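You operate a simulated robot arm through the tools that you are given. There is no shell and no other tool. Be economical: measure what you need, move in short steps, check, and stop when the job is done.

Carry out the task below with a simulated two-armed robot. There is one attempt and no reset: what you move stays moved.

Task
Wipe up the spill on the top of the craft table with the yellow cloth and put it back.

The check looks at the end state, three seconds after you hand in, the way a careful person would. Anything else that was tipped, shoved, dropped, spilled or broken makes it a failure. Flat cloth is picked up by pressing the open fingertips on it (5 to 10 N) and closing them slowly along it; thin cloth reads only 2 to 8 mm in the jaws.

Robot
Two 7-joint arms with two-finger grippers on one trunk, on a base that drives. Base frame: it is fixed to the floor where the robot stands at the start and does not move with it; the origin is under the middle of the robot, x ahead of it, y to its left, z up; the surface under the hand at the start is at about z = 700. Units: mm, degrees, N and s.
The left shoulder is at the start at [57, 164, 1053], the right one opposite. With the tool pointing down near the work surface each hand reaches from about 280 to 740 mm from the robot's upright axis, wherever it stands, measured 20 degrees to its own side. Places, roughly: yellow cloth [500, 100, 700]. Payload 2.45 kg a hand.
The TCP of each hand is the grasp point between the finger pads, 26 mm short of the fingertips. In the tool frame z runs along the fingers and y along their closing line. The gripper opens to 96 mm. The gripper's body begins 69 mm behind the TCP.
Orientation is that of the tool frame in the base frame, as a unit quaternion [w, x, y, z]. With the fingers straight down and closing along the base's y, the tool's x points along the base's -x, its y along +y and its z along -z.

Tools
- The arms move only by the tool play_rows. It takes "left_motion", "right_motion" or both (then of equal length, played together; a hand with none holds still); each is a list of rows, each a list of 7 numbers: the turn, a rotation vector about the tool's x, y, z in degrees, then the shift along the tool's x, y, z in mm, then the opening, from 0 (shut) to 1 (fully open). In form: [[rx, ry, rz, tx, ty, tz, gripper], ...]. A call has 1 to 12 rows; each row shifts and turns the commanded pose from where the row before left it, along the tool's axes as they then stand. Rows are played at 5 a second. More than 50 mm and 8.6 degrees between two rows, or a gripper value outside its range, and nothing of the call is played. Where a pose cannot be reached the arm comes as near as it can. A force on the tool above 40 N (or 10 N above the force at the start of the call, whichever is more), or a blocked arm, ends the call early, and 0.2 s more pass. Each finger halts on what it meets, pressing with about 24 N; the grip force reading is that of the motor and also rises with nothing between the fingers. The clock runs only during rows and for 0.2 s after the last one: add rows that do not move to give the fingers time. The reply holds the time, the measured pose of the TCP, the force on the tool along the base axes, the opening and the grip force, in the units named above and with some noise, with the torque about the TCP (base axes, N m) and any sound that the robot's microphone picked up.
- Cameras (640 x 400 px; columns grow to the right, rows downward): "scene" is now at [140.5, 23.4, 1506.7]; the picture's right is [0.32, -0.95, 0.00], its down [-0.88, -0.30, -0.36] and it looks along [0.34, 0.11, -0.93] (base axes); focal length 262 px, centre (320, 200). "left" rides on the left gripper at [82, -3, -98] in its tool frame; the picture's right is [0.04, 1.00, 0.00], its down [-0.73, 0.03, -0.68] and it looks along [-0.68, 0.03, 0.73] (tool axes); focal length 256 px, centre (320, 200). "right" rides on the right gripper at [82, 3, -98] in its tool frame; the picture's right is [-0.04, 1.00, 0.00], its down [-0.73, -0.03, -0.68] and it looks along [-0.68, -0.03, 0.73] (tool axes); focal length 256 px, centre (320, 200). There is no depth. A picture from a camera that has moved, and an enlarged one, comes with that camera's place and axes in the base frame and with its lens.
- snapshot(camera): a new picture of that camera. No time passes.
- move_column(by): slides the trunk up (or, below 0, down) by that many mm; the arms and the scene camera ride with it, the base frame stays. It gives what a move gives, with no picture.
- drive_base(legs): drives the robot by 1 to 6 legs, each [ahead, left, turn to the left] in mm, mm and degrees, along the robot's own axes; the way and the turn of a leg run together, so that a leg with both is an arc; at most 1500 mm and 180 degrees a leg. The arms and the cameras ride along, it lands a little off, and it stops where it bumps. It gives what a move gives.
- aim_head(pan, tilt): turns the head with the scene camera to pan (to the left, within 120 degrees either way) and tilt (down, from -29 to 69), counted from straight ahead of the robot. It gives what a move gives.
- inspect(camera, box): a new picture of the part [left, top, right, bottom] of that camera's present view, enlarged. No time passes.
- sign_off(): hands the job in; it is judged then, once.

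Work in short steps. Places have to be worked out from the pictures, the camera data and where the tool is seen: move nearer, look again, correct. Check each grasp and each placing, and mend what went wrong. You have 120 turns and 100 pictures in all, those below and enlarged ones among them. Open the grippers and draw the arms clear of the work before you hand the job in, unless the task says otherwise; then end with one line.

The tools are called after "Emit:" as a command line: name --argument value ..., lists and objects as JSON in quotes. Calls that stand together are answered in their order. play_rows: Moves the arms, as the interface text tells. Its arguments: {"type":"object","properties":{"left_motion":{"type":"array","items":{"type":"array","items":{"type":"number"}}},"right_motion":{"type":"array","items":{"type":"array","items":{"type":"number"}}}},"required":[]} The other tools are called the same way: move_column (by) slides the trunk up or down; drive_base (legs) drives the base; aim_head (pan, tilt) turns the head that bears the scene camera; snapshot (camera) takes a picture; inspect (camera, box) takes an enlarged picture of a part of a camera's view; sign_off () hands the job in.

At the start:

```text
time: 0.0
left_ee_pos: [439.5, 456.0, 923.0]
left_ee_rot: [-0.002, 0.0, 1.0, 0.0]
left_wrist_force: [0.3, -0.3, -0.2]
left_moment: [0.01, 0.03, 0.02]
left_opening: 96.2
left_grip_force: 0.0
right_ee_pos: [452.5, 18.8, 930.4]
right_ee_rot: [-0.001, -0.001, 1.0, -0.001]
right_wrist_force: [0.3, -0.2, -0.2]
right_moment: [-0.01, -0.02, 0.02]
right_opening: 95.9
right_grip_force: 0.1
trunk travel left (down, up): [-225.0, 342.0]
robot x, y, heading: [-1.2, 1.5, 0.1]
head pan, tilt: [18.6, 68.8]
```

scene: 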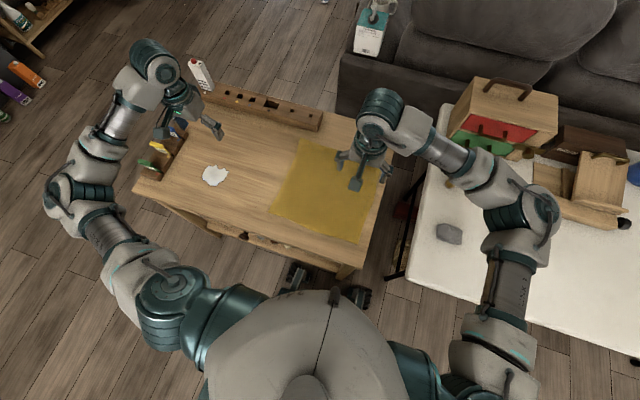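
right: 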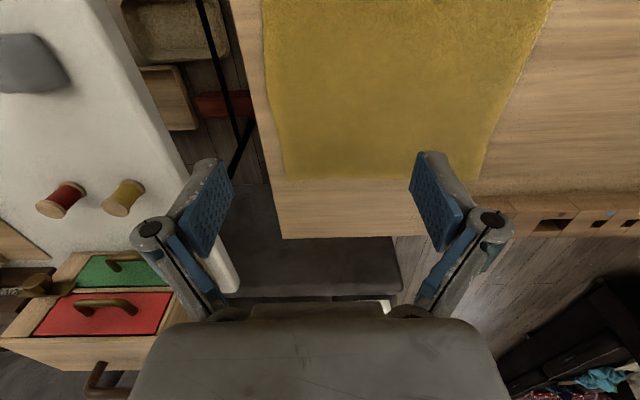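
left: 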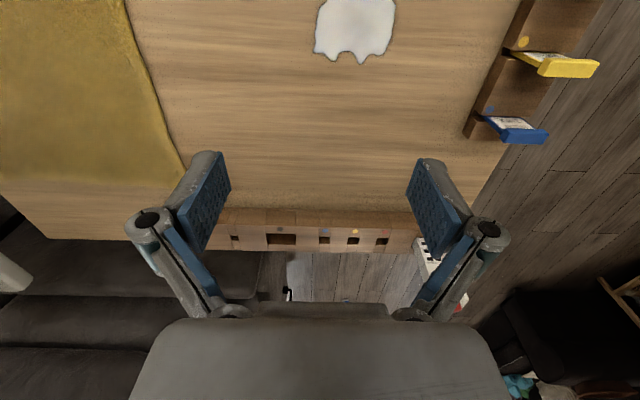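

The spill is near (405, 490), and the cloth covers about x 340–630, y −35–260. I'll look closer to record the cloth's original outline.

Emit:
inspect --camera "scene" --box '[130, 60, 430, 280]'

```text
1.82 times, centred on (280, 170) of scene
camera zoom: at [140.5, 23.4, 1506.7], right [0.32, -0.95, 0.0], down [-0.88, -0.3, -0.36], along [0.34, 0.11, -0.93], focal length 476 px, centre (393, 254)
```

zoom: 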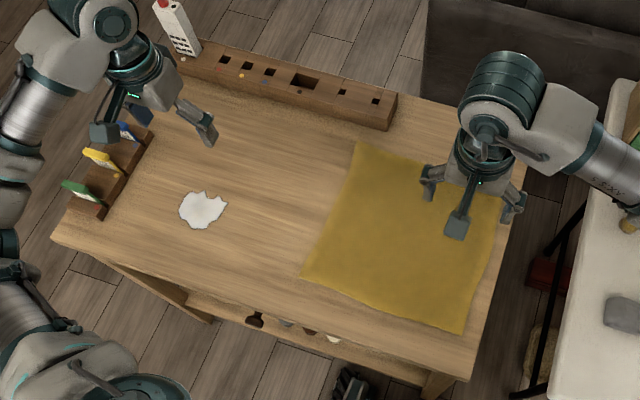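

The cloth outline is about (348,264), (642,263), (335,−40) and a hidden far-right corner near (630,−35). The spill covers x 362–443, y 448–533. I'll bring both hands above the left and right parts of the cloth with the fingers partly open.

Emit:
play_rows --left_motion '[[0, 0, 0, 0, -48, 0, 0.4], [0, 0, 0, 0, -48, 0, 0.4], [0, 0, 0, 0, -48, 0, 0.4], [0, 0, 0, 0, -48, 0, 0.4], [0, 0, 0, 0, -49, 0, 0.4], [0, 0, 0, 0, 0, 40, 0.4], [0, 0, 0, 0, 0, 40, 0.4], [0, 0, 0, 0, 0, 40, 0.4], [0, 0, 0, 0, 0, 40, 0.4], [0, 0, 0, 0, 0, 0, 0.4]]' --right_motion '[[0, 0, 0, 12, -14, 0, 0.4], [0, 0, 0, 0, 0, 0, 0.4], [0, 0, 0, 0, 0, 0, 0.4], [0, 0, 0, 0, 0, 0, 0.4], [0, 0, 0, 0, 0, 0, 0.4], [0, 0, 0, 0, 0, 42, 0.4], [0, 0, 0, 0, 0, 42, 0.4], [0, 0, 0, 0, 0, 42, 0.4], [0, 0, 0, 0, 0, 42, 0.4], [0, 0, 0, 0, 0, 0, 0.4]]'

Emit:
snapshot --camera "left"

Emit:
snapshot --camera "right"

```text
time: 2.2
left_ee_pos: [433.3, 213.5, 763.6]
left_ee_rot: [0.002, -0.001, 1.0, 0.001]
left_wrist_force: [-1.1, -0.4, -0.4]
left_moment: [-0.01, -0.02, 0.02]
left_opening: 38.4
left_grip_force: 0.0
right_ee_pos: [437.9, 4.2, 764.7]
right_ee_rot: [0.001, 0.0, 1.0, 0.0]
right_wrist_force: [0.2, -0.6, -0.3]
right_moment: [-0.03, -0.02, -0.01]
right_opening: 38.5
right_grip_force: 0.0
trunk travel left (down, up): [-225.0, 342.0]
robot x, y, heading: [2.5, 1.0, -0.1]
head pan, tilt: [18.6, 68.8]
```

```text
95 pictures are left
camera left: at [351.2, 208.2, 862.4], right [-0.04, 1.0, 0.0], down [0.73, 0.03, 0.68], along [0.68, 0.03, -0.73], focal length 256 px, centre (320, 200)
```

left: 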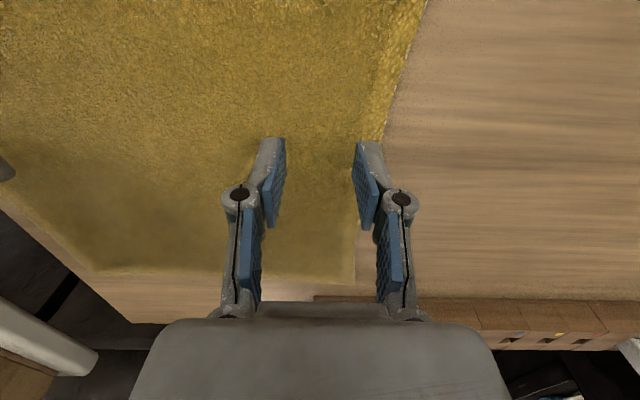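

```text
94 pictures are left
camera right: at [354.0, 8.1, 861.0], right [0.04, 1.0, 0.0], down [0.73, -0.03, 0.68], along [0.68, -0.03, -0.73], focal length 256 px, centre (320, 200)
```

right: 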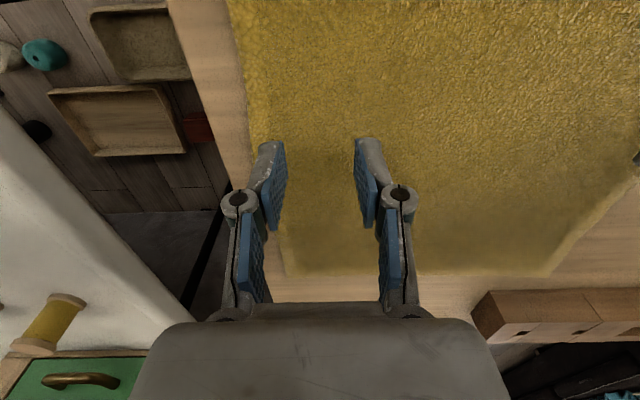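

Both pairs of fingers are over cloth, clear of its edges. I'll descend to about contact.

Emit:
play_rows --left_motion '[[0, 0, 0, 0, 0, 17, 0.4], [0, 0, 0, 0, 0, 14, 0.4], [0, 0, 0, 0, 0, 4, 0.4], [0, 0, 0, 0, 0, 0, 0.4]]' --right_motion '[[0, 0, 0, 0, 0, 17, 0.4], [0, 0, 0, 0, 0, 14, 0.4], [0, 0, 0, 0, 0, 4, 0.4], [0, 0, 0, 0, 0, 0, 0.4]]'

```text
time: 3.2
left_ee_pos: [436.6, 212.8, 730.0]
left_ee_rot: [0.002, 0.0, 1.0, 0.0]
left_wrist_force: [-1.1, -0.8, 2.0]
left_moment: [-0.01, 0.04, -0.04]
left_opening: 38.6
left_grip_force: 0.3
right_ee_pos: [437.2, 3.9, 729.3]
right_ee_rot: [0.002, -0.001, 1.0, 0.001]
right_wrist_force: [0.5, -0.8, 5.9]
right_moment: [-0.05, 0.0, -0.02]
right_opening: 38.2
right_grip_force: 0.3
trunk travel left (down, up): [-225.0, 342.0]
robot x, y, heading: [1.7, 2.0, -0.1]
head pan, tilt: [18.6, 68.8]
```

Contact is felt: about 2 N left and 6 N right. I'll press a little more on both and close slowly.

Emit:
play_rows --left_motion '[[0, 0, 0, 0, 0, 3, 0.4], [0, 0, 0, 0, 0, 0, 0.34], [0, 0, 0, 0, 0, 0, 0.28], [0, 0, 0, 0, 0, 0, 0.22], [0, 0, 0, 0, 0, 0, 0.16], [0, 0, 0, 0, 0, 0, 0.1], [0, 0, 0, 0, 0, 0, 0.05], [0, 0, 0, 0, 0, 0, 0], [0, 0, 0, 0, 0, 0, 0], [0, 0, 0, 0, 0, 0, 0]]' --right_motion '[[0, 0, 0, 0, 0, 1, 0.4], [0, 0, 0, 0, 0, 0, 0.34], [0, 0, 0, 0, 0, 0, 0.28], [0, 0, 0, 0, 0, 0, 0.22], [0, 0, 0, 0, 0, 0, 0.16], [0, 0, 0, 0, 0, 0, 0.1], [0, 0, 0, 0, 0, 0, 0.05], [0, 0, 0, 0, 0, 0, 0], [0, 0, 0, 0, 0, 0, 0], [0, 0, 0, 0, 0, 0, 0]]'

Emit:
snapshot --camera "left"

Emit:
snapshot --camera "right"

```text
time: 5.4
left_ee_pos: [434.5, 212.0, 727.8]
left_ee_rot: [0.003, 0.0, 1.0, 0.002]
left_wrist_force: [3.8, -10.5, 28.5]
left_moment: [-0.3, -0.07, -0.01]
left_opening: 7.3
left_grip_force: 23.9
right_ee_pos: [436.0, 3.5, 728.7]
right_ee_rot: [0.002, -0.001, 1.0, 0.002]
right_wrist_force: [0.1, 9.3, 10.1]
right_moment: [0.23, 0.03, -0.03]
right_opening: 3.7
right_grip_force: 24.2
trunk travel left (down, up): [-225.0, 342.0]
robot x, y, heading: [-1.1, -2.0, -0.1]
head pan, tilt: [18.6, 68.8]
```

```text
93 pictures are left
camera left: at [352.2, 207.3, 826.0], right [-0.04, 1.0, 0.0], down [0.73, 0.03, 0.68], along [0.68, 0.03, -0.73], focal length 256 px, centre (320, 200)
```

left: 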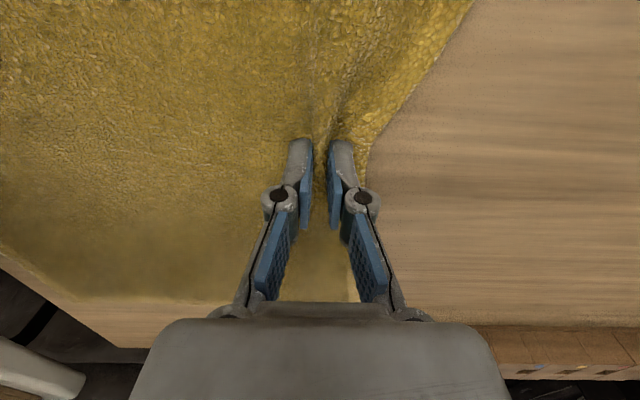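

```text
92 pictures are left
camera right: at [352.9, 6.3, 824.8], right [0.04, 1.0, 0.0], down [0.73, -0.03, 0.68], along [0.68, -0.02, -0.73], focal length 256 px, centre (320, 200)
```

right: 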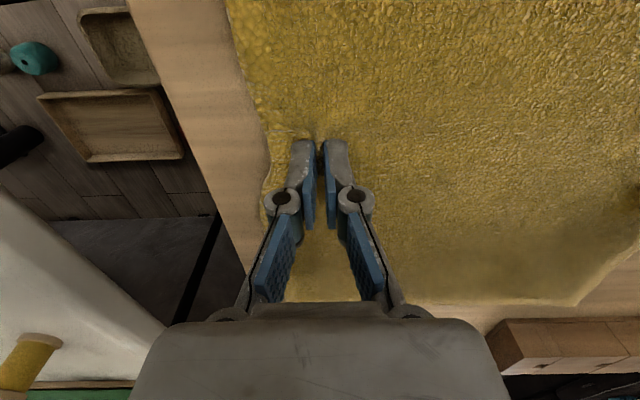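

Both jaws read thin cloth (7.3 and 3.7 mm). I'll lift both a little and check.

Emit:
play_rows --left_motion '[[0, 0, 0, 0, -3, -10, 0], [0, 0, 0, 0, 0, -15, 0], [0, 0, 0, 0, 0, -15, 0], [0, 0, 0, 0, 0, 0, 0]]' --right_motion '[[0, 0, 0, 0, 3, -10, 0], [0, 0, 0, 0, 0, -15, 0], [0, 0, 0, 0, 0, -15, 0], [0, 0, 0, 0, 0, 0, 0]]'

Emit:
snapshot --camera "scene"

```text
time: 6.4
left_ee_pos: [437.2, 209.9, 766.1]
left_ee_rot: [0.001, 0.0, 1.0, 0.001]
left_wrist_force: [0.0, -2.0, 0.7]
left_moment: [-0.04, -0.02, 0.01]
left_opening: 6.6
left_grip_force: 24.0
right_ee_pos: [438.7, 7.4, 768.7]
right_ee_rot: [0.001, 0.0, 1.0, 0.0]
right_wrist_force: [1.2, 1.9, -0.4]
right_moment: [0.04, 0.02, -0.03]
right_opening: 3.3
right_grip_force: 23.8
trunk travel left (down, up): [-225.0, 342.0]
robot x, y, heading: [2.2, 0.5, 0.1]
head pan, tilt: [18.6, 68.8]
```

```text
91 pictures are left
camera scene: at [140.9, 21.1, 1506.6], right [0.32, -0.95, 0.0], down [-0.88, -0.3, -0.36], along [0.34, 0.11, -0.93], focal length 262 px, centre (320, 200)
```

scene: 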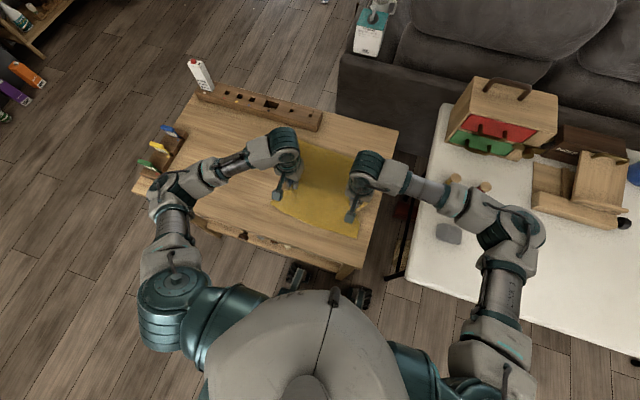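

Cloth is held in both hands. I'll carry it together to the left towards the spill.

Emit:
play_rows --left_motion '[[0, 0, 0, 5, 40, 0, 0], [0, 0, 0, 5, 40, 0, 0], [0, 0, 0, 5, 40, 0, 0], [0, 0, 0, 5, 40, 0, 0], [0, 0, 0, 5, 40, 0, 0], [0, 0, 0, 5, 40, 0, 0], [0, 0, 0, 0, 0, 0, 0]]' --right_motion '[[0, 0, 0, 5, 40, 0, 0], [0, 0, 0, 5, 40, 0, 0], [0, 0, 0, 5, 40, 0, 0], [0, 0, 0, 5, 40, 0, 0], [0, 0, 0, 5, 40, 0, 0], [0, 0, 0, 5, 40, 0, 0], [0, 0, 0, 0, 0, 0, 0]]'

Emit:
snapshot --camera "left"

Emit:
snapshot --camera "scene"

```text
time: 8.0
left_ee_pos: [407.8, 451.5, 766.2]
left_ee_rot: [0.0, 0.0, 1.0, 0.0]
left_wrist_force: [0.6, -3.6, -0.3]
left_moment: [-0.11, 0.02, 0.01]
left_opening: 6.9
left_grip_force: 23.5
right_ee_pos: [408.1, 246.2, 768.2]
right_ee_rot: [0.0, 0.0, 1.0, 0.001]
right_wrist_force: [0.8, 2.6, 0.4]
right_moment: [0.05, -0.01, 0.02]
right_opening: 3.3
right_grip_force: 24.1
trunk travel left (down, up): [-225.0, 342.0]
robot x, y, heading: [1.0, -0.0, 0.0]
head pan, tilt: [18.6, 68.8]
```

```text
90 pictures are left
camera left: at [325.2, 445.8, 864.5], right [-0.04, 1.0, 0.0], down [0.73, 0.03, 0.68], along [0.68, 0.03, -0.73], focal length 256 px, centre (320, 200)
```

left: 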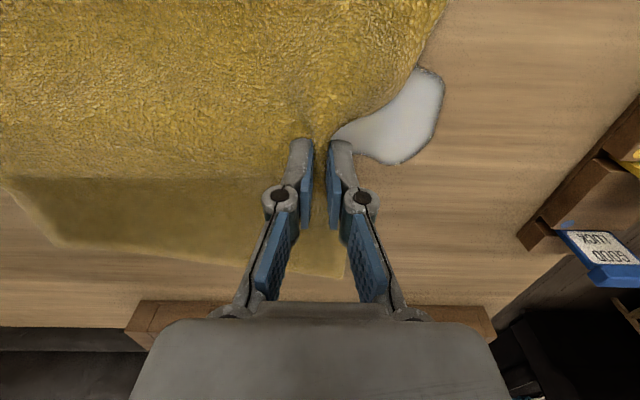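

```text
89 pictures are left
camera scene: at [140.7, 28.3, 1506.5], right [0.32, -0.95, 0.0], down [-0.88, -0.3, -0.36], along [0.34, 0.11, -0.93], focal length 262 px, centre (320, 200)
```

scene: 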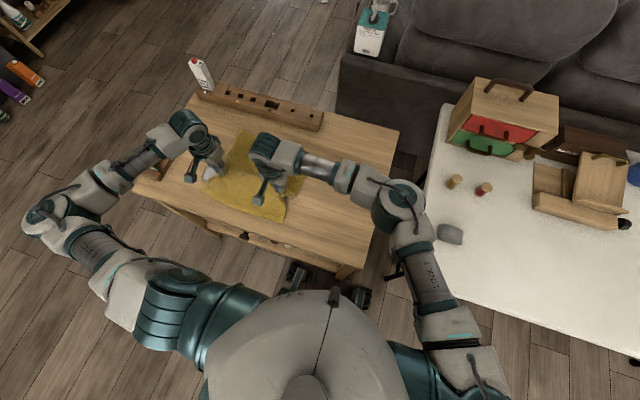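

Cloth's left margin now hangs above the spill. I'll go 30 mm further left and lower both hands until the left presses lightly.

Emit:
play_rows --left_motion '[[0, 0, 0, 0, 30, 0, 0], [0, 0, 0, 0, 0, 15, 0], [0, 0, 0, 0, 0, 15, 0], [0, 0, 0, 0, 0, 7, 0], [0, 0, 0, 0, 0, 2, 0], [0, 0, 0, 0, 0, 0, 0]]' --right_motion '[[0, 0, 0, 0, 30, 0, 0], [0, 0, 0, 0, 0, 15, 0], [0, 0, 0, 0, 0, 15, 0], [0, 0, 0, 0, 0, 3, 0], [0, 0, 0, 0, 0, 0, 0], [0, 0, 0, 0, 0, 0, 0]]'

Emit:
snapshot --camera "left"

```text
time: 9.4
left_ee_pos: [405.0, 479.9, 728.9]
left_ee_rot: [0.002, 0.0, 1.0, 0.0]
left_wrist_force: [-1.4, -3.1, 6.5]
left_moment: [-0.07, 0.02, 0.0]
left_opening: 0.0
left_grip_force: 23.8
right_ee_pos: [410.2, 243.5, 738.0]
right_ee_rot: [0.002, 0.0, 1.0, 0.0]
right_wrist_force: [0.6, -0.4, -0.3]
right_moment: [-0.04, 0.0, -0.03]
right_opening: 2.9
right_grip_force: 23.2
right hand out of reach, approached as far as the arm can: row 1, 4
trunk travel left (down, up): [-225.0, 342.0]
robot x, y, heading: [-1.4, 1.0, 0.2]
head pan, tilt: [18.6, 68.8]
```

```text
88 pictures are left
camera left: at [323.5, 474.5, 825.9], right [-0.04, 1.0, 0.0], down [0.73, 0.03, 0.68], along [0.68, 0.03, -0.73], focal length 256 px, centre (320, 200)
```

left: 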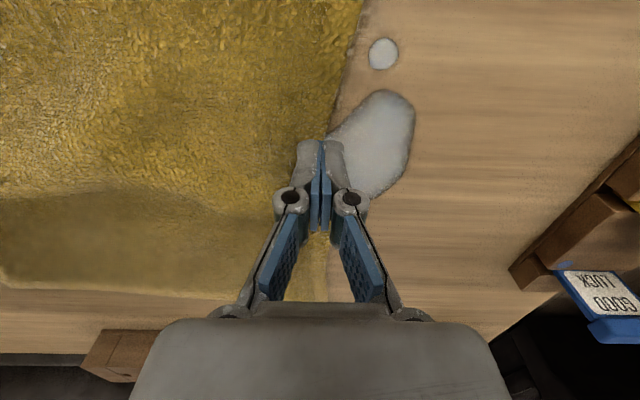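

The right hand hit its reach limit and the left grip slipped off the cloth, though part of the spill is already taken up. I'll lift the left hand and regrasp further in on the cloth.

Emit:
play_rows --left_motion '[[0, 0, 0, 0, 0, -25, 0], [0, 0, 0, 0, -44, 0, 0.4], [0, 0, 0, 0, 0, 0, 0.4], [0, 0, 0, 0, 0, 12, 0.4], [0, 0, 0, 0, 0, 11, 0.4], [0, 0, 0, 0, 0, 2, 0.4], [0, 0, 0, 0, 0, 0, 0.4]]'

Emit:
snapshot --camera "left"

```text
time: 11.0
left_ee_pos: [407.6, 435.1, 729.2]
left_ee_rot: [0.002, 0.0, 1.0, 0.0]
left_wrist_force: [-0.4, 1.0, 9.3]
left_moment: [0.0, 0.04, 0.02]
left_opening: 39.6
left_grip_force: 0.1
right_ee_pos: [409.3, 243.7, 738.4]
right_ee_rot: [0.001, 0.0, 1.0, 0.001]
right_wrist_force: [-0.5, 0.0, 0.3]
right_moment: [-0.03, 0.01, 0.0]
right_opening: 3.3
right_grip_force: 23.6
trunk travel left (down, up): [-225.0, 342.0]
robot x, y, heading: [-0.3, -2.9, -0.1]
head pan, tilt: [18.6, 68.8]
```

```text
87 pictures are left
camera left: at [324.5, 430.8, 826.1], right [-0.04, 1.0, 0.0], down [0.73, 0.03, 0.68], along [0.68, 0.03, -0.73], focal length 256 px, centre (320, 200)
```

left: 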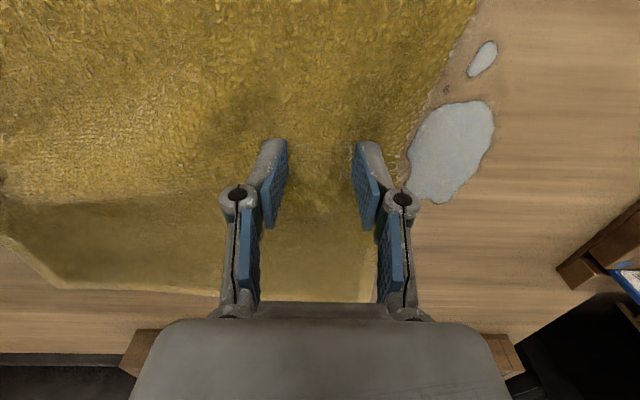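

Fingers press on cloth at about 9 N with the edge outside them. I'll close slowly.

Emit:
play_rows --left_motion '[[0, 0, 0, 0, 0, 1, 0.36], [0, 0, 0, 0, 0, 0, 0.3], [0, 0, 0, 0, 0, 0, 0.24], [0, 0, 0, 0, 0, 0, 0.18], [0, 0, 0, 0, 0, 0, 0.12], [0, 0, 0, 0, 0, 0, 0.06], [0, 0, 0, 0, 0, 0, 0], [0, 0, 0, 0, 0, 0, 0], [0, 0, 0, 0, 0, 0, 0], [0, 0, 0, 0, 0, -10, 0], [0, 0, 0, 0, 0, -10, 0], [0, 0, 0, 0, 0, 0, 0]]'

Emit:
snapshot --camera "left"

```text
time: 13.6
left_ee_pos: [405.5, 435.7, 746.2]
left_ee_rot: [0.0, 0.0, 1.0, 0.001]
left_wrist_force: [0.6, -2.8, 0.3]
left_moment: [-0.05, 0.03, 0.01]
left_opening: 4.8
left_grip_force: 23.2
right_ee_pos: [409.7, 244.1, 737.1]
right_ee_rot: [0.001, 0.001, 1.0, 0.001]
right_wrist_force: [0.6, 1.4, -0.1]
right_moment: [0.07, 0.02, 0.0]
right_opening: 3.2
right_grip_force: 23.9
trunk travel left (down, up): [-225.0, 342.0]
robot x, y, heading: [0.6, 2.6, -0.1]
head pan, tilt: [18.6, 68.8]
```

```text
86 pictures are left
camera left: at [324.0, 429.9, 843.9], right [-0.04, 1.0, 0.0], down [0.73, 0.03, 0.68], along [0.68, 0.03, -0.73], focal length 256 px, centre (320, 200)
```

left: 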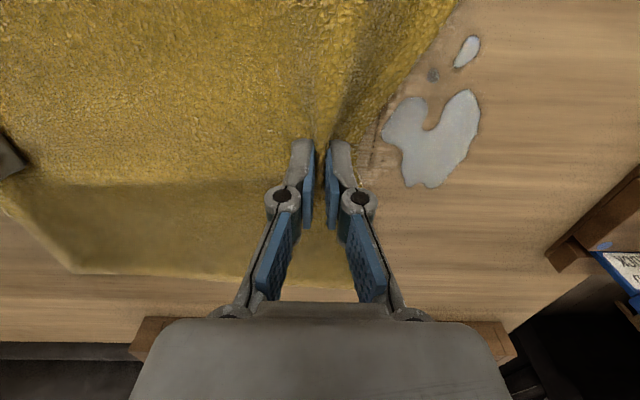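

Held again (4.8 mm). I'll drive the base left 90 mm so the right hand gains reach, carrying the cloth across the spill.

Emit:
drive_base --legs '[[0, 90, 0]]'

Emit:
snapshot --camera "left"

Emit:
snapshot --camera "scene"

```text
time: 14.7
left_ee_pos: [407.4, 487.7, 760.9]
left_ee_rot: [0.002, 0.002, 1.0, 0.015]
left_wrist_force: [2.0, -3.6, -0.2]
left_moment: [0.09, 0.14, 0.0]
left_opening: 4.9
left_grip_force: 24.5
right_ee_pos: [413.1, 298.2, 744.2]
right_ee_rot: [-0.001, 0.001, 1.0, 0.016]
right_wrist_force: [2.5, 1.8, -0.5]
right_moment: [0.08, 0.25, 0.02]
right_opening: 3.3
right_grip_force: 23.7
trunk travel left (down, up): [-225.0, 342.0]
robot x, y, heading: [0.2, 81.2, 0.2]
head pan, tilt: [18.6, 68.8]
```

```text
85 pictures are left
camera left: at [325.8, 482.0, 858.0], right [-0.04, 1.0, 0.03], down [0.73, 0.01, 0.68], along [0.68, 0.05, -0.73], focal length 256 px, centre (320, 200)
```

left: 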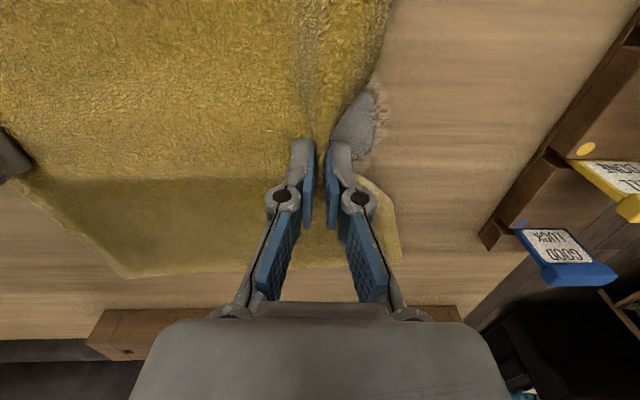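

```text
84 pictures are left
camera scene: at [143.3, 63.7, 1506.5], right [0.32, -0.95, -0.02], down [-0.89, -0.29, -0.36], along [0.34, 0.14, -0.93], focal length 262 px, centre (320, 200)
```

scene: 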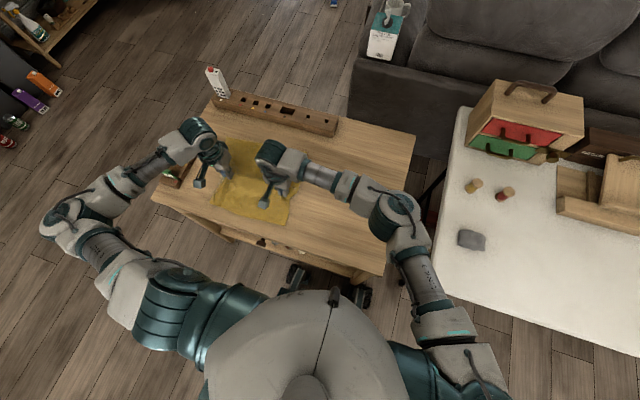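

The pose readings look mid-sway; I'll let it settle.

Emit:
play_rows --left_motion '[[0, 0, 0, 0, 0, 0, 0], [0, 0, 0, 0, 0, 0, 0], [0, 0, 0, 0, 0, 0, 0]]'

Emit:
snapshot --camera "left"

```text
time: 15.5
left_ee_pos: [404.7, 487.4, 761.8]
left_ee_rot: [0.006, 0.002, 1.0, 0.011]
left_wrist_force: [0.7, -3.9, -0.1]
left_moment: [0.04, 0.04, 0.05]
left_opening: 5.0
left_grip_force: 24.1
right_ee_pos: [411.7, 293.8, 745.9]
right_ee_rot: [0.003, 0.002, 1.0, 0.013]
right_wrist_force: [1.4, 1.9, -1.1]
right_moment: [0.08, 0.08, 0.0]
right_opening: 3.6
right_grip_force: 24.7
trunk travel left (down, up): [-225.0, 342.0]
robot x, y, heading: [0.2, 70.7, 0.2]
head pan, tilt: [18.6, 68.8]
```

```text
83 pictures are left
camera left: at [322.1, 479.6, 858.0], right [-0.03, 1.0, 0.02], down [0.73, 0.01, 0.69], along [0.69, 0.04, -0.73], focal length 256 px, centre (320, 200)
```

left: 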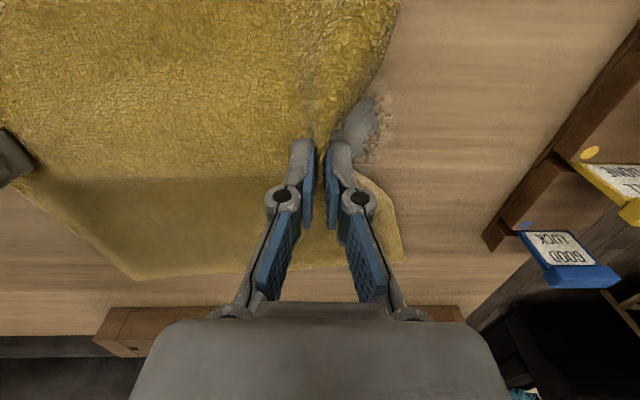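

The spill is nearly gone, but the robot seems to lean about 1° — I'll check whether the base touches something.

Emit:
inspect --camera "scene" --box '[130, 60, 430, 330]'

Emit:
play_rows --left_motion '[[0, 0, 0, 0, 0, 0, 0], [0, 0, 0, 0, 0, 0, 0], [0, 0, 0, 0, 0, 0, 0], [0, 0, 0, 0, 0, 0, 0], [0, 0, 0, 0, 0, 0, 0]]'

```text
1.48 times, centred on (280, 195) of scene
camera zoom: at [140.6, 76.7, 1507.0], right [0.32, -0.95, -0.01], down [-0.88, -0.29, -0.36], along [0.34, 0.13, -0.93], focal length 388 px, centre (379, 207)
```

zoom: 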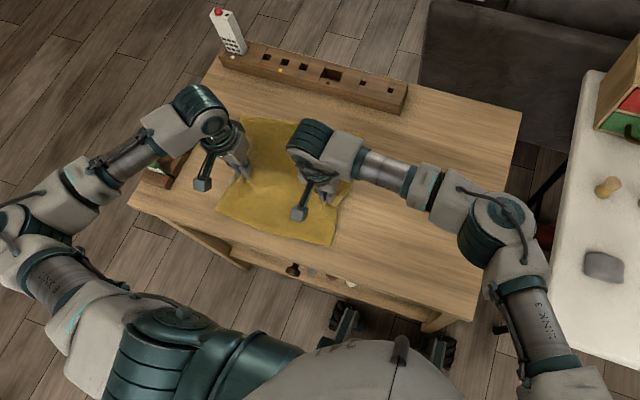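

```text
time: 16.7
left_ee_pos: [404.9, 518.1, 748.5]
left_ee_rot: [0.004, 0.001, 1.0, -0.001]
left_wrist_force: [-0.4, -2.4, 0.2]
left_moment: [-0.06, -0.04, 0.04]
left_opening: 5.3
left_grip_force: 24.1
right_ee_pos: [409.1, 326.7, 737.7]
right_ee_rot: [0.003, 0.0, 1.0, -0.002]
right_wrist_force: [-0.6, 2.4, 0.1]
right_moment: [0.01, -0.04, -0.01]
right_opening: 3.6
right_grip_force: 24.8
trunk travel left (down, up): [-225.0, 342.0]
robot x, y, heading: [-3.9, 81.2, 0.3]
head pan, tilt: [18.6, 68.8]
```

It was only sway; it's settled now, with the left hand at y=518. I'll look at what remains.

Emit:
snapshot --camera "left"

```text
81 pictures are left
camera left: at [321.8, 514.2, 845.3], right [-0.04, 1.0, 0.0], down [0.73, 0.03, 0.68], along [0.68, 0.02, -0.73], focal length 256 px, centre (320, 200)
```

left: 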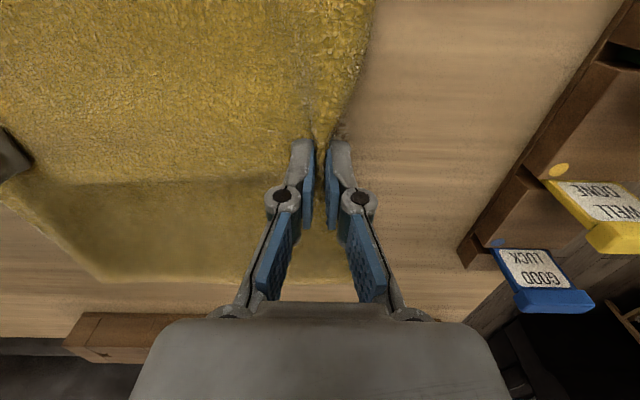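

Now I'll press lightly and rub the cloth over the spill zone, both hands moving together.

Emit:
play_rows --left_motion '[[0, 0, 0, 0, 0, 12, 0], [0, 0, 0, 0, 0, 7, 0], [0, 0, 0, 30, -5, 0, 0], [0, 0, 0, 0, -35, 0, 0], [0, 0, 0, 0, -35, 0, 0], [0, 0, 0, -30, 0, 0, 0], [0, 0, 0, 0, 35, 0, 0], [0, 0, 0, 0, 30, 0, 0], [0, 0, 0, -30, 0, 0, 0], [0, 0, 0, 0, -35, 0, 0], [0, 0, 0, 0, -30, 0, 0], [0, 0, 0, 0, 0, 0, 0]]' --right_motion '[[0, 0, 0, 0, 0, 3, 0], [0, 0, 0, 0, 0, 0, 0], [0, 0, 0, 30, -5, 0, 0], [0, 0, 0, 0, -35, 0, 0], [0, 0, 0, 0, -35, 0, 0], [0, 0, 0, -30, 0, 0, 0], [0, 0, 0, 0, 35, 0, 0], [0, 0, 0, 0, 30, 0, 0], [0, 0, 0, -30, 0, 0, 0], [0, 0, 0, 0, -35, 0, 0], [0, 0, 0, 0, -30, 0, 0], [0, 0, 0, 0, 0, 0, 0]]'

Emit:
snapshot --camera "left"

```text
time: 19.3
left_ee_pos: [433.7, 441.2, 731.2]
left_ee_rot: [0.004, 0.001, 1.0, -0.001]
left_wrist_force: [-0.6, -1.8, 2.6]
left_moment: [-0.13, -0.01, 0.01]
left_opening: 4.9
left_grip_force: 24.4
right_ee_pos: [437.9, 250.5, 737.6]
right_ee_rot: [0.002, 0.0, 1.0, 0.0]
right_wrist_force: [-0.7, 1.7, 0.7]
right_moment: [-0.03, -0.08, 0.01]
right_opening: 3.4
right_grip_force: 23.4
trunk travel left (down, up): [-225.0, 342.0]
robot x, y, heading: [-1.2, 80.7, 0.3]
head pan, tilt: [18.6, 68.8]
```

```text
80 pictures are left
camera left: at [351.5, 436.5, 827.8], right [-0.04, 1.0, 0.0], down [0.73, 0.03, 0.69], along [0.68, 0.02, -0.73], focal length 256 px, centre (320, 200)
```

left: 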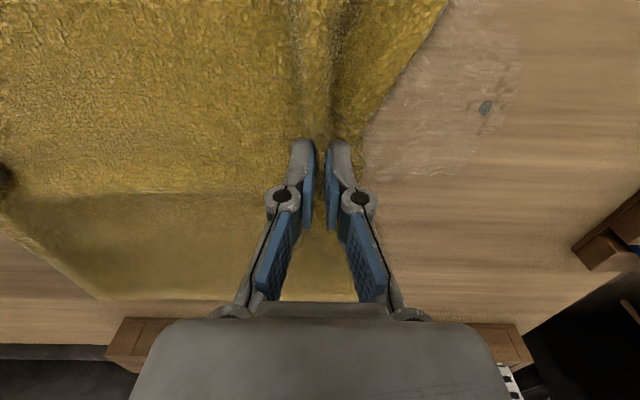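

One small drop remains near (403, 523) with a faint film. I'll press slightly more and rub again, concentrating there.

Emit:
play_rows --left_motion '[[0, 0, 0, 0, 30, 2, 0], [0, 0, 0, 0, 30, 0, 0], [0, 0, 0, 0, 26, 0, 0], [0, 0, 0, 18, 0, 0, 0], [0, 0, 0, 12, 0, 0, 0], [0, 0, 0, 0, -15, 0, 0], [0, 0, 0, 0, 18, 0, 0], [0, 0, 0, 15, 0, 0, 0], [0, 0, 0, 15, -30, 0, 0], [0, 0, 0, -15, -30, 0, 0], [0, 0, 0, -15, 30, 0, 0], [0, 0, 0, 0, 0, 0, 0]]' --right_motion '[[0, 0, 0, 0, 30, 0, 0], [0, 0, 0, 0, 30, 0, 0], [0, 0, 0, 0, 16, 0, 0], [0, 0, 0, 18, 0, 0, 0], [0, 0, 0, 12, 0, 0, 0], [0, 0, 0, 0, -12, 0, 0], [0, 0, 0, 0, 12, 0, 0], [0, 0, 0, 15, 0, 0, 0], [0, 0, 0, 15, -30, 0, 0], [0, 0, 0, -15, -30, 0, 0], [0, 0, 0, -15, 30, 0, 0], [0, 0, 0, 0, 0, 0, 0]]'

Emit:
play_rows --left_motion '[[0, 0, 0, 0, 0, -10, 0], [0, 0, 0, 0, -40, -5, 0], [0, 0, 0, 0, -40, 0, 0], [0, 0, 0, 0, -40, 0, 0], [0, 0, 0, 0, 0, 0, 0]]' --right_motion '[[0, 0, 0, 0, 0, -10, 0], [0, 0, 0, 0, -40, 0, 0], [0, 0, 0, 0, -40, 0, 0], [0, 0, 0, 0, -40, 0, 0], [0, 0, 0, 0, 0, 0, 0]]'

Emit:
snapshot --camera "left"

```text
time: 21.9
left_ee_pos: [404.0, 495.1, 730.3]
left_ee_rot: [0.007, 0.001, 1.0, 0.002]
left_wrist_force: [2.9, -21.3, 12.9]
left_moment: [-0.59, -0.12, 0.09]
left_opening: 5.9
left_grip_force: 23.9
right_ee_pos: [408.6, 289.2, 734.7]
right_ee_rot: [0.003, 0.001, 1.0, 0.004]
right_wrist_force: [-1.6, 18.0, -0.9]
right_moment: [0.47, 0.01, 0.09]
right_opening: 4.7
right_grip_force: 24.3
trunk travel left (down, up): [-225.0, 342.0]
robot x, y, heading: [0.1, 80.9, 0.2]
head pan, tilt: [18.6, 68.8]
```

```text
time: 23.1
left_ee_pos: [402.9, 373.3, 744.8]
left_ee_rot: [0.005, 0.001, 1.0, 0.003]
left_wrist_force: [0.4, -17.0, -0.4]
left_moment: [-0.44, -0.02, 0.12]
left_opening: 5.5
left_grip_force: 24.3
right_ee_pos: [407.9, 168.1, 746.4]
right_ee_rot: [0.003, 0.001, 1.0, 0.003]
right_wrist_force: [-1.6, 16.5, 1.1]
right_moment: [0.44, 0.02, 0.08]
right_opening: 4.4
right_grip_force: 23.8
trunk travel left (down, up): [-225.0, 342.0]
robot x, y, heading: [-0.4, 80.5, 0.2]
head pan, tilt: [18.6, 68.8]
```

```text
79 pictures are left
camera left: at [320.3, 367.5, 842.4], right [-0.04, 1.0, 0.0], down [0.73, 0.02, 0.69], along [0.69, 0.03, -0.73], focal length 256 px, centre (320, 200)
```

left: 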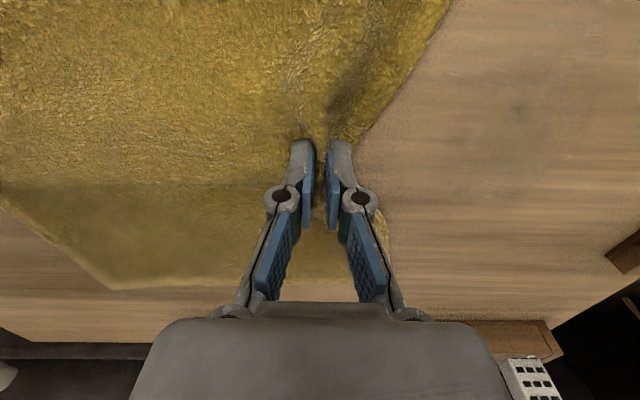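

The drop is gone. I'll carry the cloth back to its original place (right hand to about (437, 4)), then look over the table.

Emit:
play_rows --left_motion '[[0, 0, 0, -5, -40, 0, 0], [0, 0, 0, -8, -40, 0, 0], [0, 0, 0, -8, -40, 0, 0], [0, 0, 0, -8, -42, 0, 0], [0, 0, 0, 0, 0, 0, 0], [0, 0, 0, 0, 0, 0, 0]]' --right_motion '[[0, 0, 0, -5, -40, 0, 0], [0, 0, 0, -8, -40, 0, 0], [0, 0, 0, -8, -40, 0, 0], [0, 0, 0, -8, -42, 0, 0], [0, 0, 0, 0, 0, 0, 0], [0, 0, 0, 0, 0, 0, 0]]'

Emit:
snapshot --camera "left"

Emit:
inspect --camera "scene" --box '[130, 60, 430, 280]'

```text
time: 24.5
left_ee_pos: [434.2, 205.4, 743.9]
left_ee_rot: [0.005, 0.002, 1.0, 0.003]
left_wrist_force: [0.7, -11.9, 0.1]
left_moment: [-0.33, -0.04, 0.06]
left_opening: 5.1
left_grip_force: 24.3
right_ee_pos: [438.2, 5.0, 743.7]
right_ee_rot: [0.002, 0.001, 1.0, 0.004]
right_wrist_force: [-1.0, 11.4, -0.6]
right_moment: [0.32, 0.04, 0.07]
right_opening: 3.9
right_grip_force: 24.0
trunk travel left (down, up): [-225.0, 342.0]
robot x, y, heading: [-0.9, 79.9, 0.0]
head pan, tilt: [18.6, 68.8]
```

```text
78 pictures are left
camera left: at [350.7, 201.0, 841.9], right [-0.04, 1.0, 0.01], down [0.73, 0.02, 0.69], along [0.69, 0.03, -0.73], focal length 256 px, centre (320, 200)
```

left: 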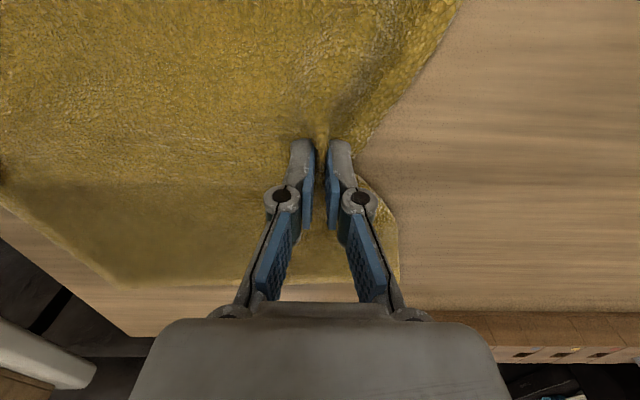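

```text
1.82 times, centred on (280, 170) of scene
camera zoom: at [141.8, 98.8, 1506.7], right [0.32, -0.95, 0.0], down [-0.88, -0.3, -0.36], along [0.34, 0.12, -0.93], focal length 476 px, centre (393, 254)
```

zoom: 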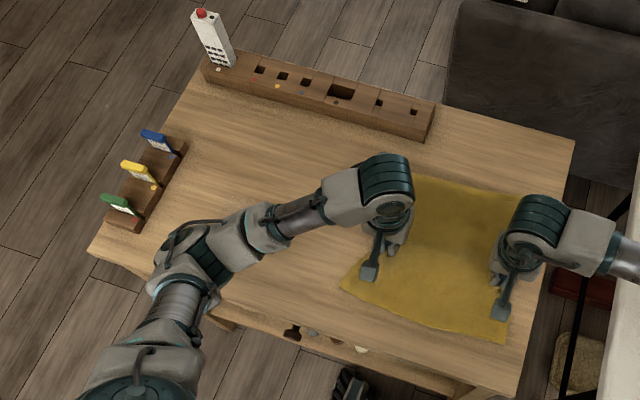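

The cloth is back over its spot. I'll lower, ease the tension, and open slowly to spread the pinch folds flat.

Emit:
play_rows --left_motion '[[0, 0, 0, 0, -2, 8, 0], [0, 0, 0, 0, 0, 6, 0], [0, 0, 0, 0, 0, 0, 0.05], [0, 0, 0, 0, 0, 0, 0.12], [0, 0, 0, 0, 0, 0, 0.2], [0, 0, 0, 0, 0, 0, 0.3], [0, 0, 0, 0, 0, 0, 0.4], [0, 0, 0, 0, 0, 0, 0.4], [0, 0, 0, 0, 0, -25, 0.4], [0, 0, 0, 0, 0, -40, 0.4], [0, 0, 0, 0, 0, -40, 0.4], [0, 0, 0, 0, 0, 0, 0.4]]' --right_motion '[[0, 0, 0, 0, 2, 8, 0], [0, 0, 0, 0, 0, 6, 0], [0, 0, 0, 0, 0, 0, 0.05], [0, 0, 0, 0, 0, 0, 0.12], [0, 0, 0, 0, 0, 0, 0.2], [0, 0, 0, 0, 0, 0, 0.3], [0, 0, 0, 0, 0, 0, 0.4], [0, 0, 0, 0, 0, 0, 0.4], [0, 0, 0, 0, 0, -25, 0.4], [0, 0, 0, 0, 0, -40, 0.4], [0, 0, 0, 0, 0, -40, 0.4], [0, 0, 0, 0, 0, 0, 0.4]]'

Emit:
snapshot --camera "left"

Emit:
snapshot --camera "right"

```text
time: 27.1
left_ee_pos: [431.9, 205.7, 836.7]
left_ee_rot: [0.004, 0.001, 1.0, 0.003]
left_wrist_force: [0.4, 0.1, -0.1]
left_moment: [0.02, 0.02, -0.02]
left_opening: 38.1
left_grip_force: 0.0
right_ee_pos: [439.3, 5.1, 834.4]
right_ee_rot: [0.002, 0.002, 1.0, 0.003]
right_wrist_force: [0.3, 0.5, 1.0]
right_moment: [-0.03, 0.02, -0.01]
right_opening: 38.4
right_grip_force: 0.0
trunk travel left (down, up): [-225.0, 342.0]
robot x, y, heading: [1.5, 81.0, -0.0]
head pan, tilt: [18.6, 68.8]
```

```text
76 pictures are left
camera left: at [349.4, 201.1, 934.0], right [-0.04, 1.0, 0.01], down [0.73, 0.02, 0.68], along [0.68, 0.03, -0.73], focal length 256 px, centre (320, 200)
```

left: 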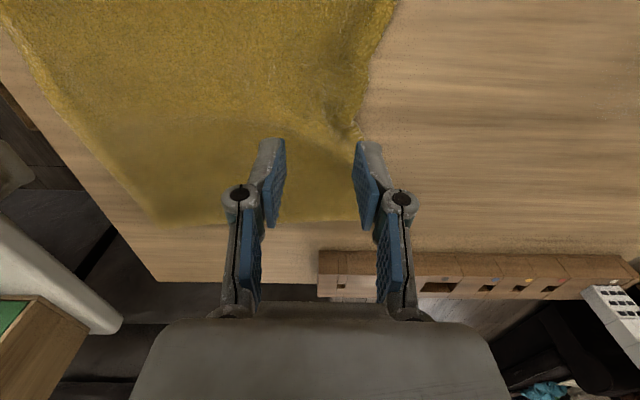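

```text
75 pictures are left
camera right: at [355.6, 8.0, 930.1], right [0.04, 1.0, 0.01], down [0.73, -0.04, 0.68], along [0.68, -0.02, -0.73], focal length 256 px, centre (320, 200)
```

right: 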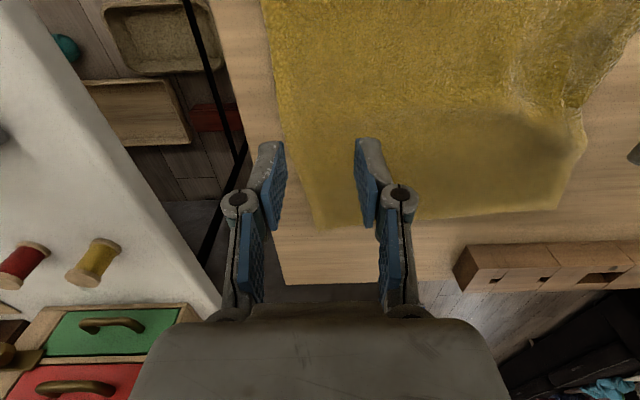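

Cloth is laid down with a slight wrinkle at the left edge. I'll raise and withdraw both arms and look at the whole table.

Emit:
play_rows --left_motion '[[0, 0, 0, 0, 0, -45, 0.4], [0, 0, 0, 0, 0, -45, 0.4], [0, 0, 0, 0, 45, 0, 0.4], [0, 0, 0, 0, 45, 0, 0.4], [0, 0, 0, 0, 45, 0, 0.4], [0, 0, 0, 0, 45, 0, 0.4], [0, 0, 0, 0, 45, 0, 0.4], [0, 0, 0, 0, 45, 0, 0.4], [0, 0, 0, 0, 0, 0, 0.4]]' --right_motion '[[0, 0, 0, 0, 0, -45, 0.4], [0, 0, 0, 0, 0, -45, 0.4], [0, 0, 0, 0, -45, 0, 0.4], [0, 0, 0, 0, -45, 0, 0.4], [0, 0, 0, 0, -45, 0, 0.4], [0, 0, 0, 0, -45, 0, 0.4], [0, 0, 0, 0, 0, 0, 0.4], [0, 0, 0, 0, 0, 0, 0.4], [0, 0, 0, 0, 0, 0, 0.4]]'

Emit:
inspect --camera "scene" --box '[130, 60, 430, 280]'

Emit:
snapshot --camera "left"

```text
time: 29.1
left_ee_pos: [430.6, 474.6, 926.6]
left_ee_rot: [0.005, 0.001, 1.0, 0.003]
left_wrist_force: [0.2, 0.2, 0.7]
left_moment: [0.03, 0.02, -0.01]
left_opening: 38.4
left_grip_force: 0.0
right_ee_pos: [437.2, -174.9, 925.0]
right_ee_rot: [0.003, 0.001, 1.0, 0.004]
right_wrist_force: [0.5, 0.4, 0.2]
right_moment: [0.0, 0.04, 0.0]
right_opening: 38.5
right_grip_force: 0.0
trunk travel left (down, up): [-225.0, 342.0]
robot x, y, heading: [2.7, 77.3, 0.4]
head pan, tilt: [18.6, 68.8]
```

```text
1.82 times, centred on (280, 170) of scene
camera zoom: at [141.2, 100.4, 1506.7], right [0.32, -0.95, 0.0], down [-0.88, -0.3, -0.36], along [0.34, 0.12, -0.93], focal length 476 px, centre (393, 254)
```

zoom: 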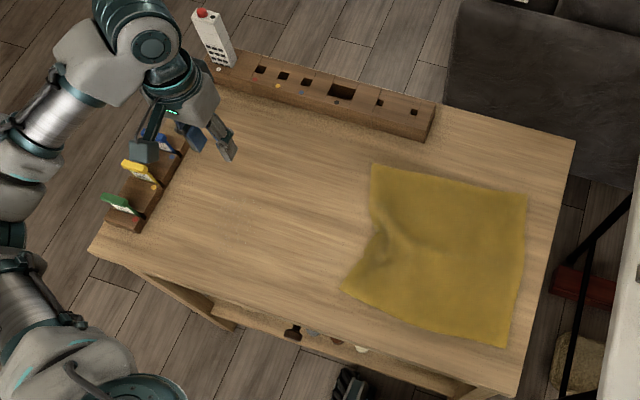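

```text
73 pictures are left
camera left: at [348.1, 469.1, 1024.1], right [-0.04, 1.0, 0.01], down [0.73, 0.02, 0.69], along [0.68, 0.03, -0.73], focal length 256 px, centre (320, 200)
```

left: 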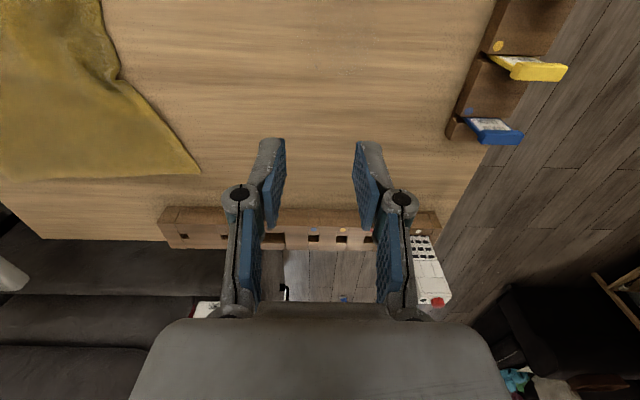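

The spill is gone. But the cloth's far edge is shifted: far-left at about (597,292) versus (642,264), and far-right at (622,0) versus (629,−46). I'll straighten it by pinching near both far corners.

Emit:
play_rows --left_motion '[[0, 0, 0, -28, -41, 0, 0.35], [0, 0, 0, -28, -42, 0, 0.35], [0, 0, 0, -28, -42, 0, 0.35], [0, 0, 0, -28, -42, 0, 0.35], [0, 0, 0, -27, -42, 0, 0.35], [0, 0, 0, 0, 0, 41, 0.35], [0, 0, 0, 0, 0, 41, 0.35], [0, 0, 0, 0, 0, 41, 0.35], [0, 0, 0, 0, 0, 41, 0.35], [0, 0, 0, 0, 0, 0, 0.35]]' --right_motion '[[0, 0, 0, -32, 40, 0, 0.35], [0, 0, 0, -32, 40, 0, 0.35], [0, 0, 0, -32, 40, 0, 0.35], [0, 0, 0, -32, 40, 0, 0.35], [0, 0, 0, -32, 45, 0, 0.35], [0, 0, 0, 0, 0, 41, 0.35], [0, 0, 0, 0, 0, 41, 0.35], [0, 0, 0, 0, 0, 41, 0.35], [0, 0, 0, 0, 0, 41, 0.35], [0, 0, 0, 0, 0, 0, 0.35]]'

Emit:
snapshot --camera "left"

Emit:
snapshot --camera "right"

```text
refused: row 1 steps farther than a row can; nothing moved
```

```text
72 pictures are left
camera left: at [348.1, 469.1, 1024.1], right [-0.04, 1.0, 0.01], down [0.73, 0.02, 0.69], along [0.68, 0.03, -0.73], focal length 256 px, centre (320, 200)
```

left: 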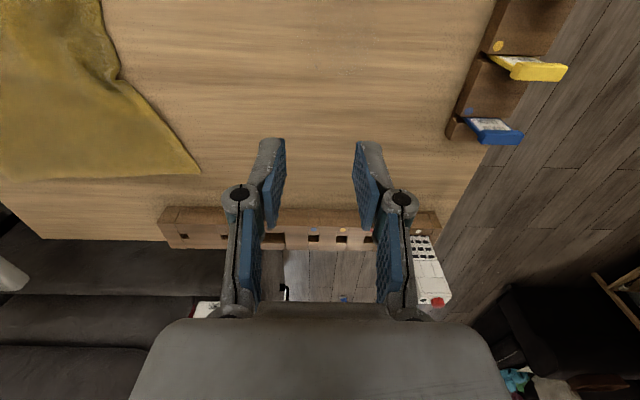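

```text
71 pictures are left
camera right: at [353.9, -172.5, 1020.5], right [0.04, 1.0, 0.01], down [0.73, -0.04, 0.68], along [0.68, -0.02, -0.73], focal length 256 px, centre (320, 200)
```

right: 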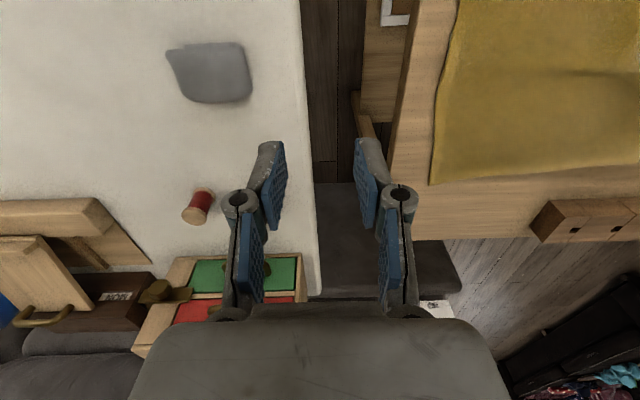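

The rows were over the step limit; I'll split the move into smaller ones.

Emit:
play_rows --left_motion '[[0, 0, 0, -23, -35, 0, 0.35], [0, 0, 0, -23, -35, 0, 0.35], [0, 0, 0, -23, -35, 0, 0.35], [0, 0, 0, -23, -35, 0, 0.35], [0, 0, 0, -23, -35, 0, 0.35], [0, 0, 0, -24, -34, 0, 0.35], [0, 0, 0, 0, 0, 41, 0.35], [0, 0, 0, 0, 0, 41, 0.35], [0, 0, 0, 0, 0, 41, 0.35], [0, 0, 0, 0, 0, 41, 0.35], [0, 0, 0, 0, 0, 0, 0.35]]' --right_motion '[[0, 0, 0, -27, 34, 0, 0.35], [0, 0, 0, -27, 34, 0, 0.35], [0, 0, 0, -27, 34, 0, 0.35], [0, 0, 0, -27, 34, 0, 0.35], [0, 0, 0, -27, 34, 0, 0.35], [0, 0, 0, -22, 35, 0, 0.35], [0, 0, 0, 0, 0, 41, 0.35], [0, 0, 0, 0, 0, 41, 0.35], [0, 0, 0, 0, 0, 41, 0.35], [0, 0, 0, 0, 0, 41, 0.35], [0, 0, 0, 0, 0, 0, 0.35]]'

Emit:
snapshot --camera "left"

Emit:
snapshot --camera "right"

```text
time: 31.5
left_ee_pos: [572.4, 267.2, 763.7]
left_ee_rot: [0.006, 0.002, 1.0, 0.003]
left_wrist_force: [-0.3, 1.2, 0.8]
left_moment: [0.0, 0.01, -0.01]
left_opening: 33.5
left_grip_force: 0.0
right_ee_pos: [595.5, 31.4, 764.7]
right_ee_rot: [0.005, 0.001, 1.0, 0.003]
right_wrist_force: [0.2, 0.2, -1.6]
right_moment: [0.0, -0.03, 0.02]
right_opening: 33.4
right_grip_force: 0.0
trunk travel left (down, up): [-225.0, 342.0]
robot x, y, heading: [-0.1, 80.3, 0.3]
head pan, tilt: [18.6, 68.8]
```

```text
70 pictures are left
camera left: at [489.5, 261.5, 861.3], right [-0.04, 1.0, 0.01], down [0.73, 0.02, 0.69], along [0.69, 0.03, -0.73], focal length 256 px, centre (320, 200)
```

left: 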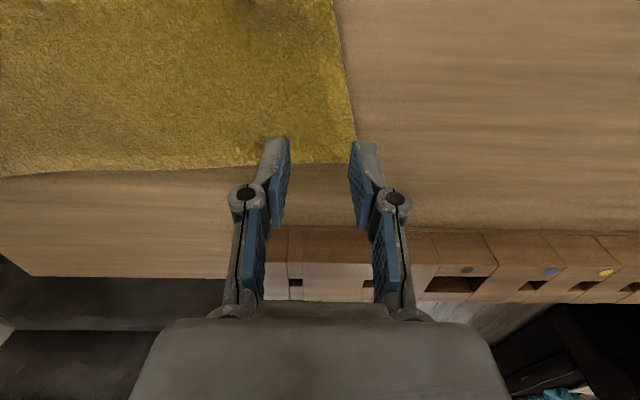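

```text
69 pictures are left
camera right: at [512.5, 34.2, 860.8], right [0.04, 1.0, 0.01], down [0.73, -0.04, 0.68], along [0.68, -0.02, -0.73], focal length 256 px, centre (320, 200)
```

right: 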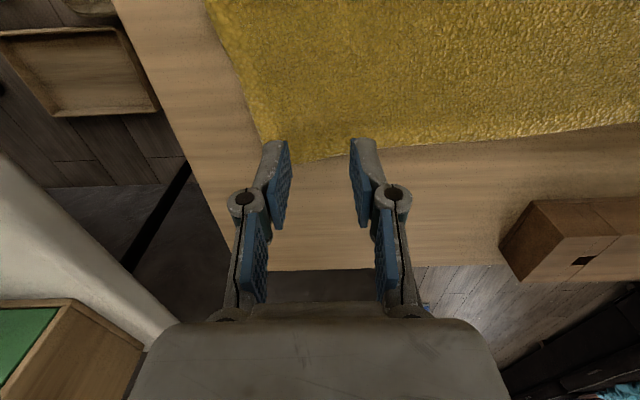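

I'll back off slightly so the fingers sit fully on cloth, then descend to contact.

Emit:
play_rows --left_motion '[[0, 0, 0, 8, -5, 0, 0.35], [0, 0, 0, 0, 0, 17, 0.35], [0, 0, 0, 0, 0, 14, 0.35], [0, 0, 0, 0, 0, 4, 0.35], [0, 0, 0, 0, 0, 0, 0.35]]' --right_motion '[[0, 0, 0, 25, 2, 0, 0.35], [0, 0, 0, 0, 0, 17, 0.35], [0, 0, 0, 0, 0, 14, 0.35], [0, 0, 0, 0, 0, 4, 0.35], [0, 0, 0, 0, 0, 0, 0.35]]'

```text
time: 32.7
left_ee_pos: [564.4, 262.9, 730.0]
left_ee_rot: [0.005, 0.001, 1.0, 0.003]
left_wrist_force: [2.1, -1.0, 5.8]
left_moment: [-0.05, -0.03, 0.03]
left_opening: 33.7
left_grip_force: 0.0
right_ee_pos: [571.5, 32.6, 729.6]
right_ee_rot: [0.004, 0.001, 1.0, 0.005]
right_wrist_force: [1.4, 1.3, 2.6]
right_moment: [0.0, 0.0, 0.02]
right_opening: 33.8
right_grip_force: 0.1
trunk travel left (down, up): [-225.0, 342.0]
robot x, y, heading: [2.0, 79.9, 0.3]
head pan, tilt: [18.6, 68.8]
```

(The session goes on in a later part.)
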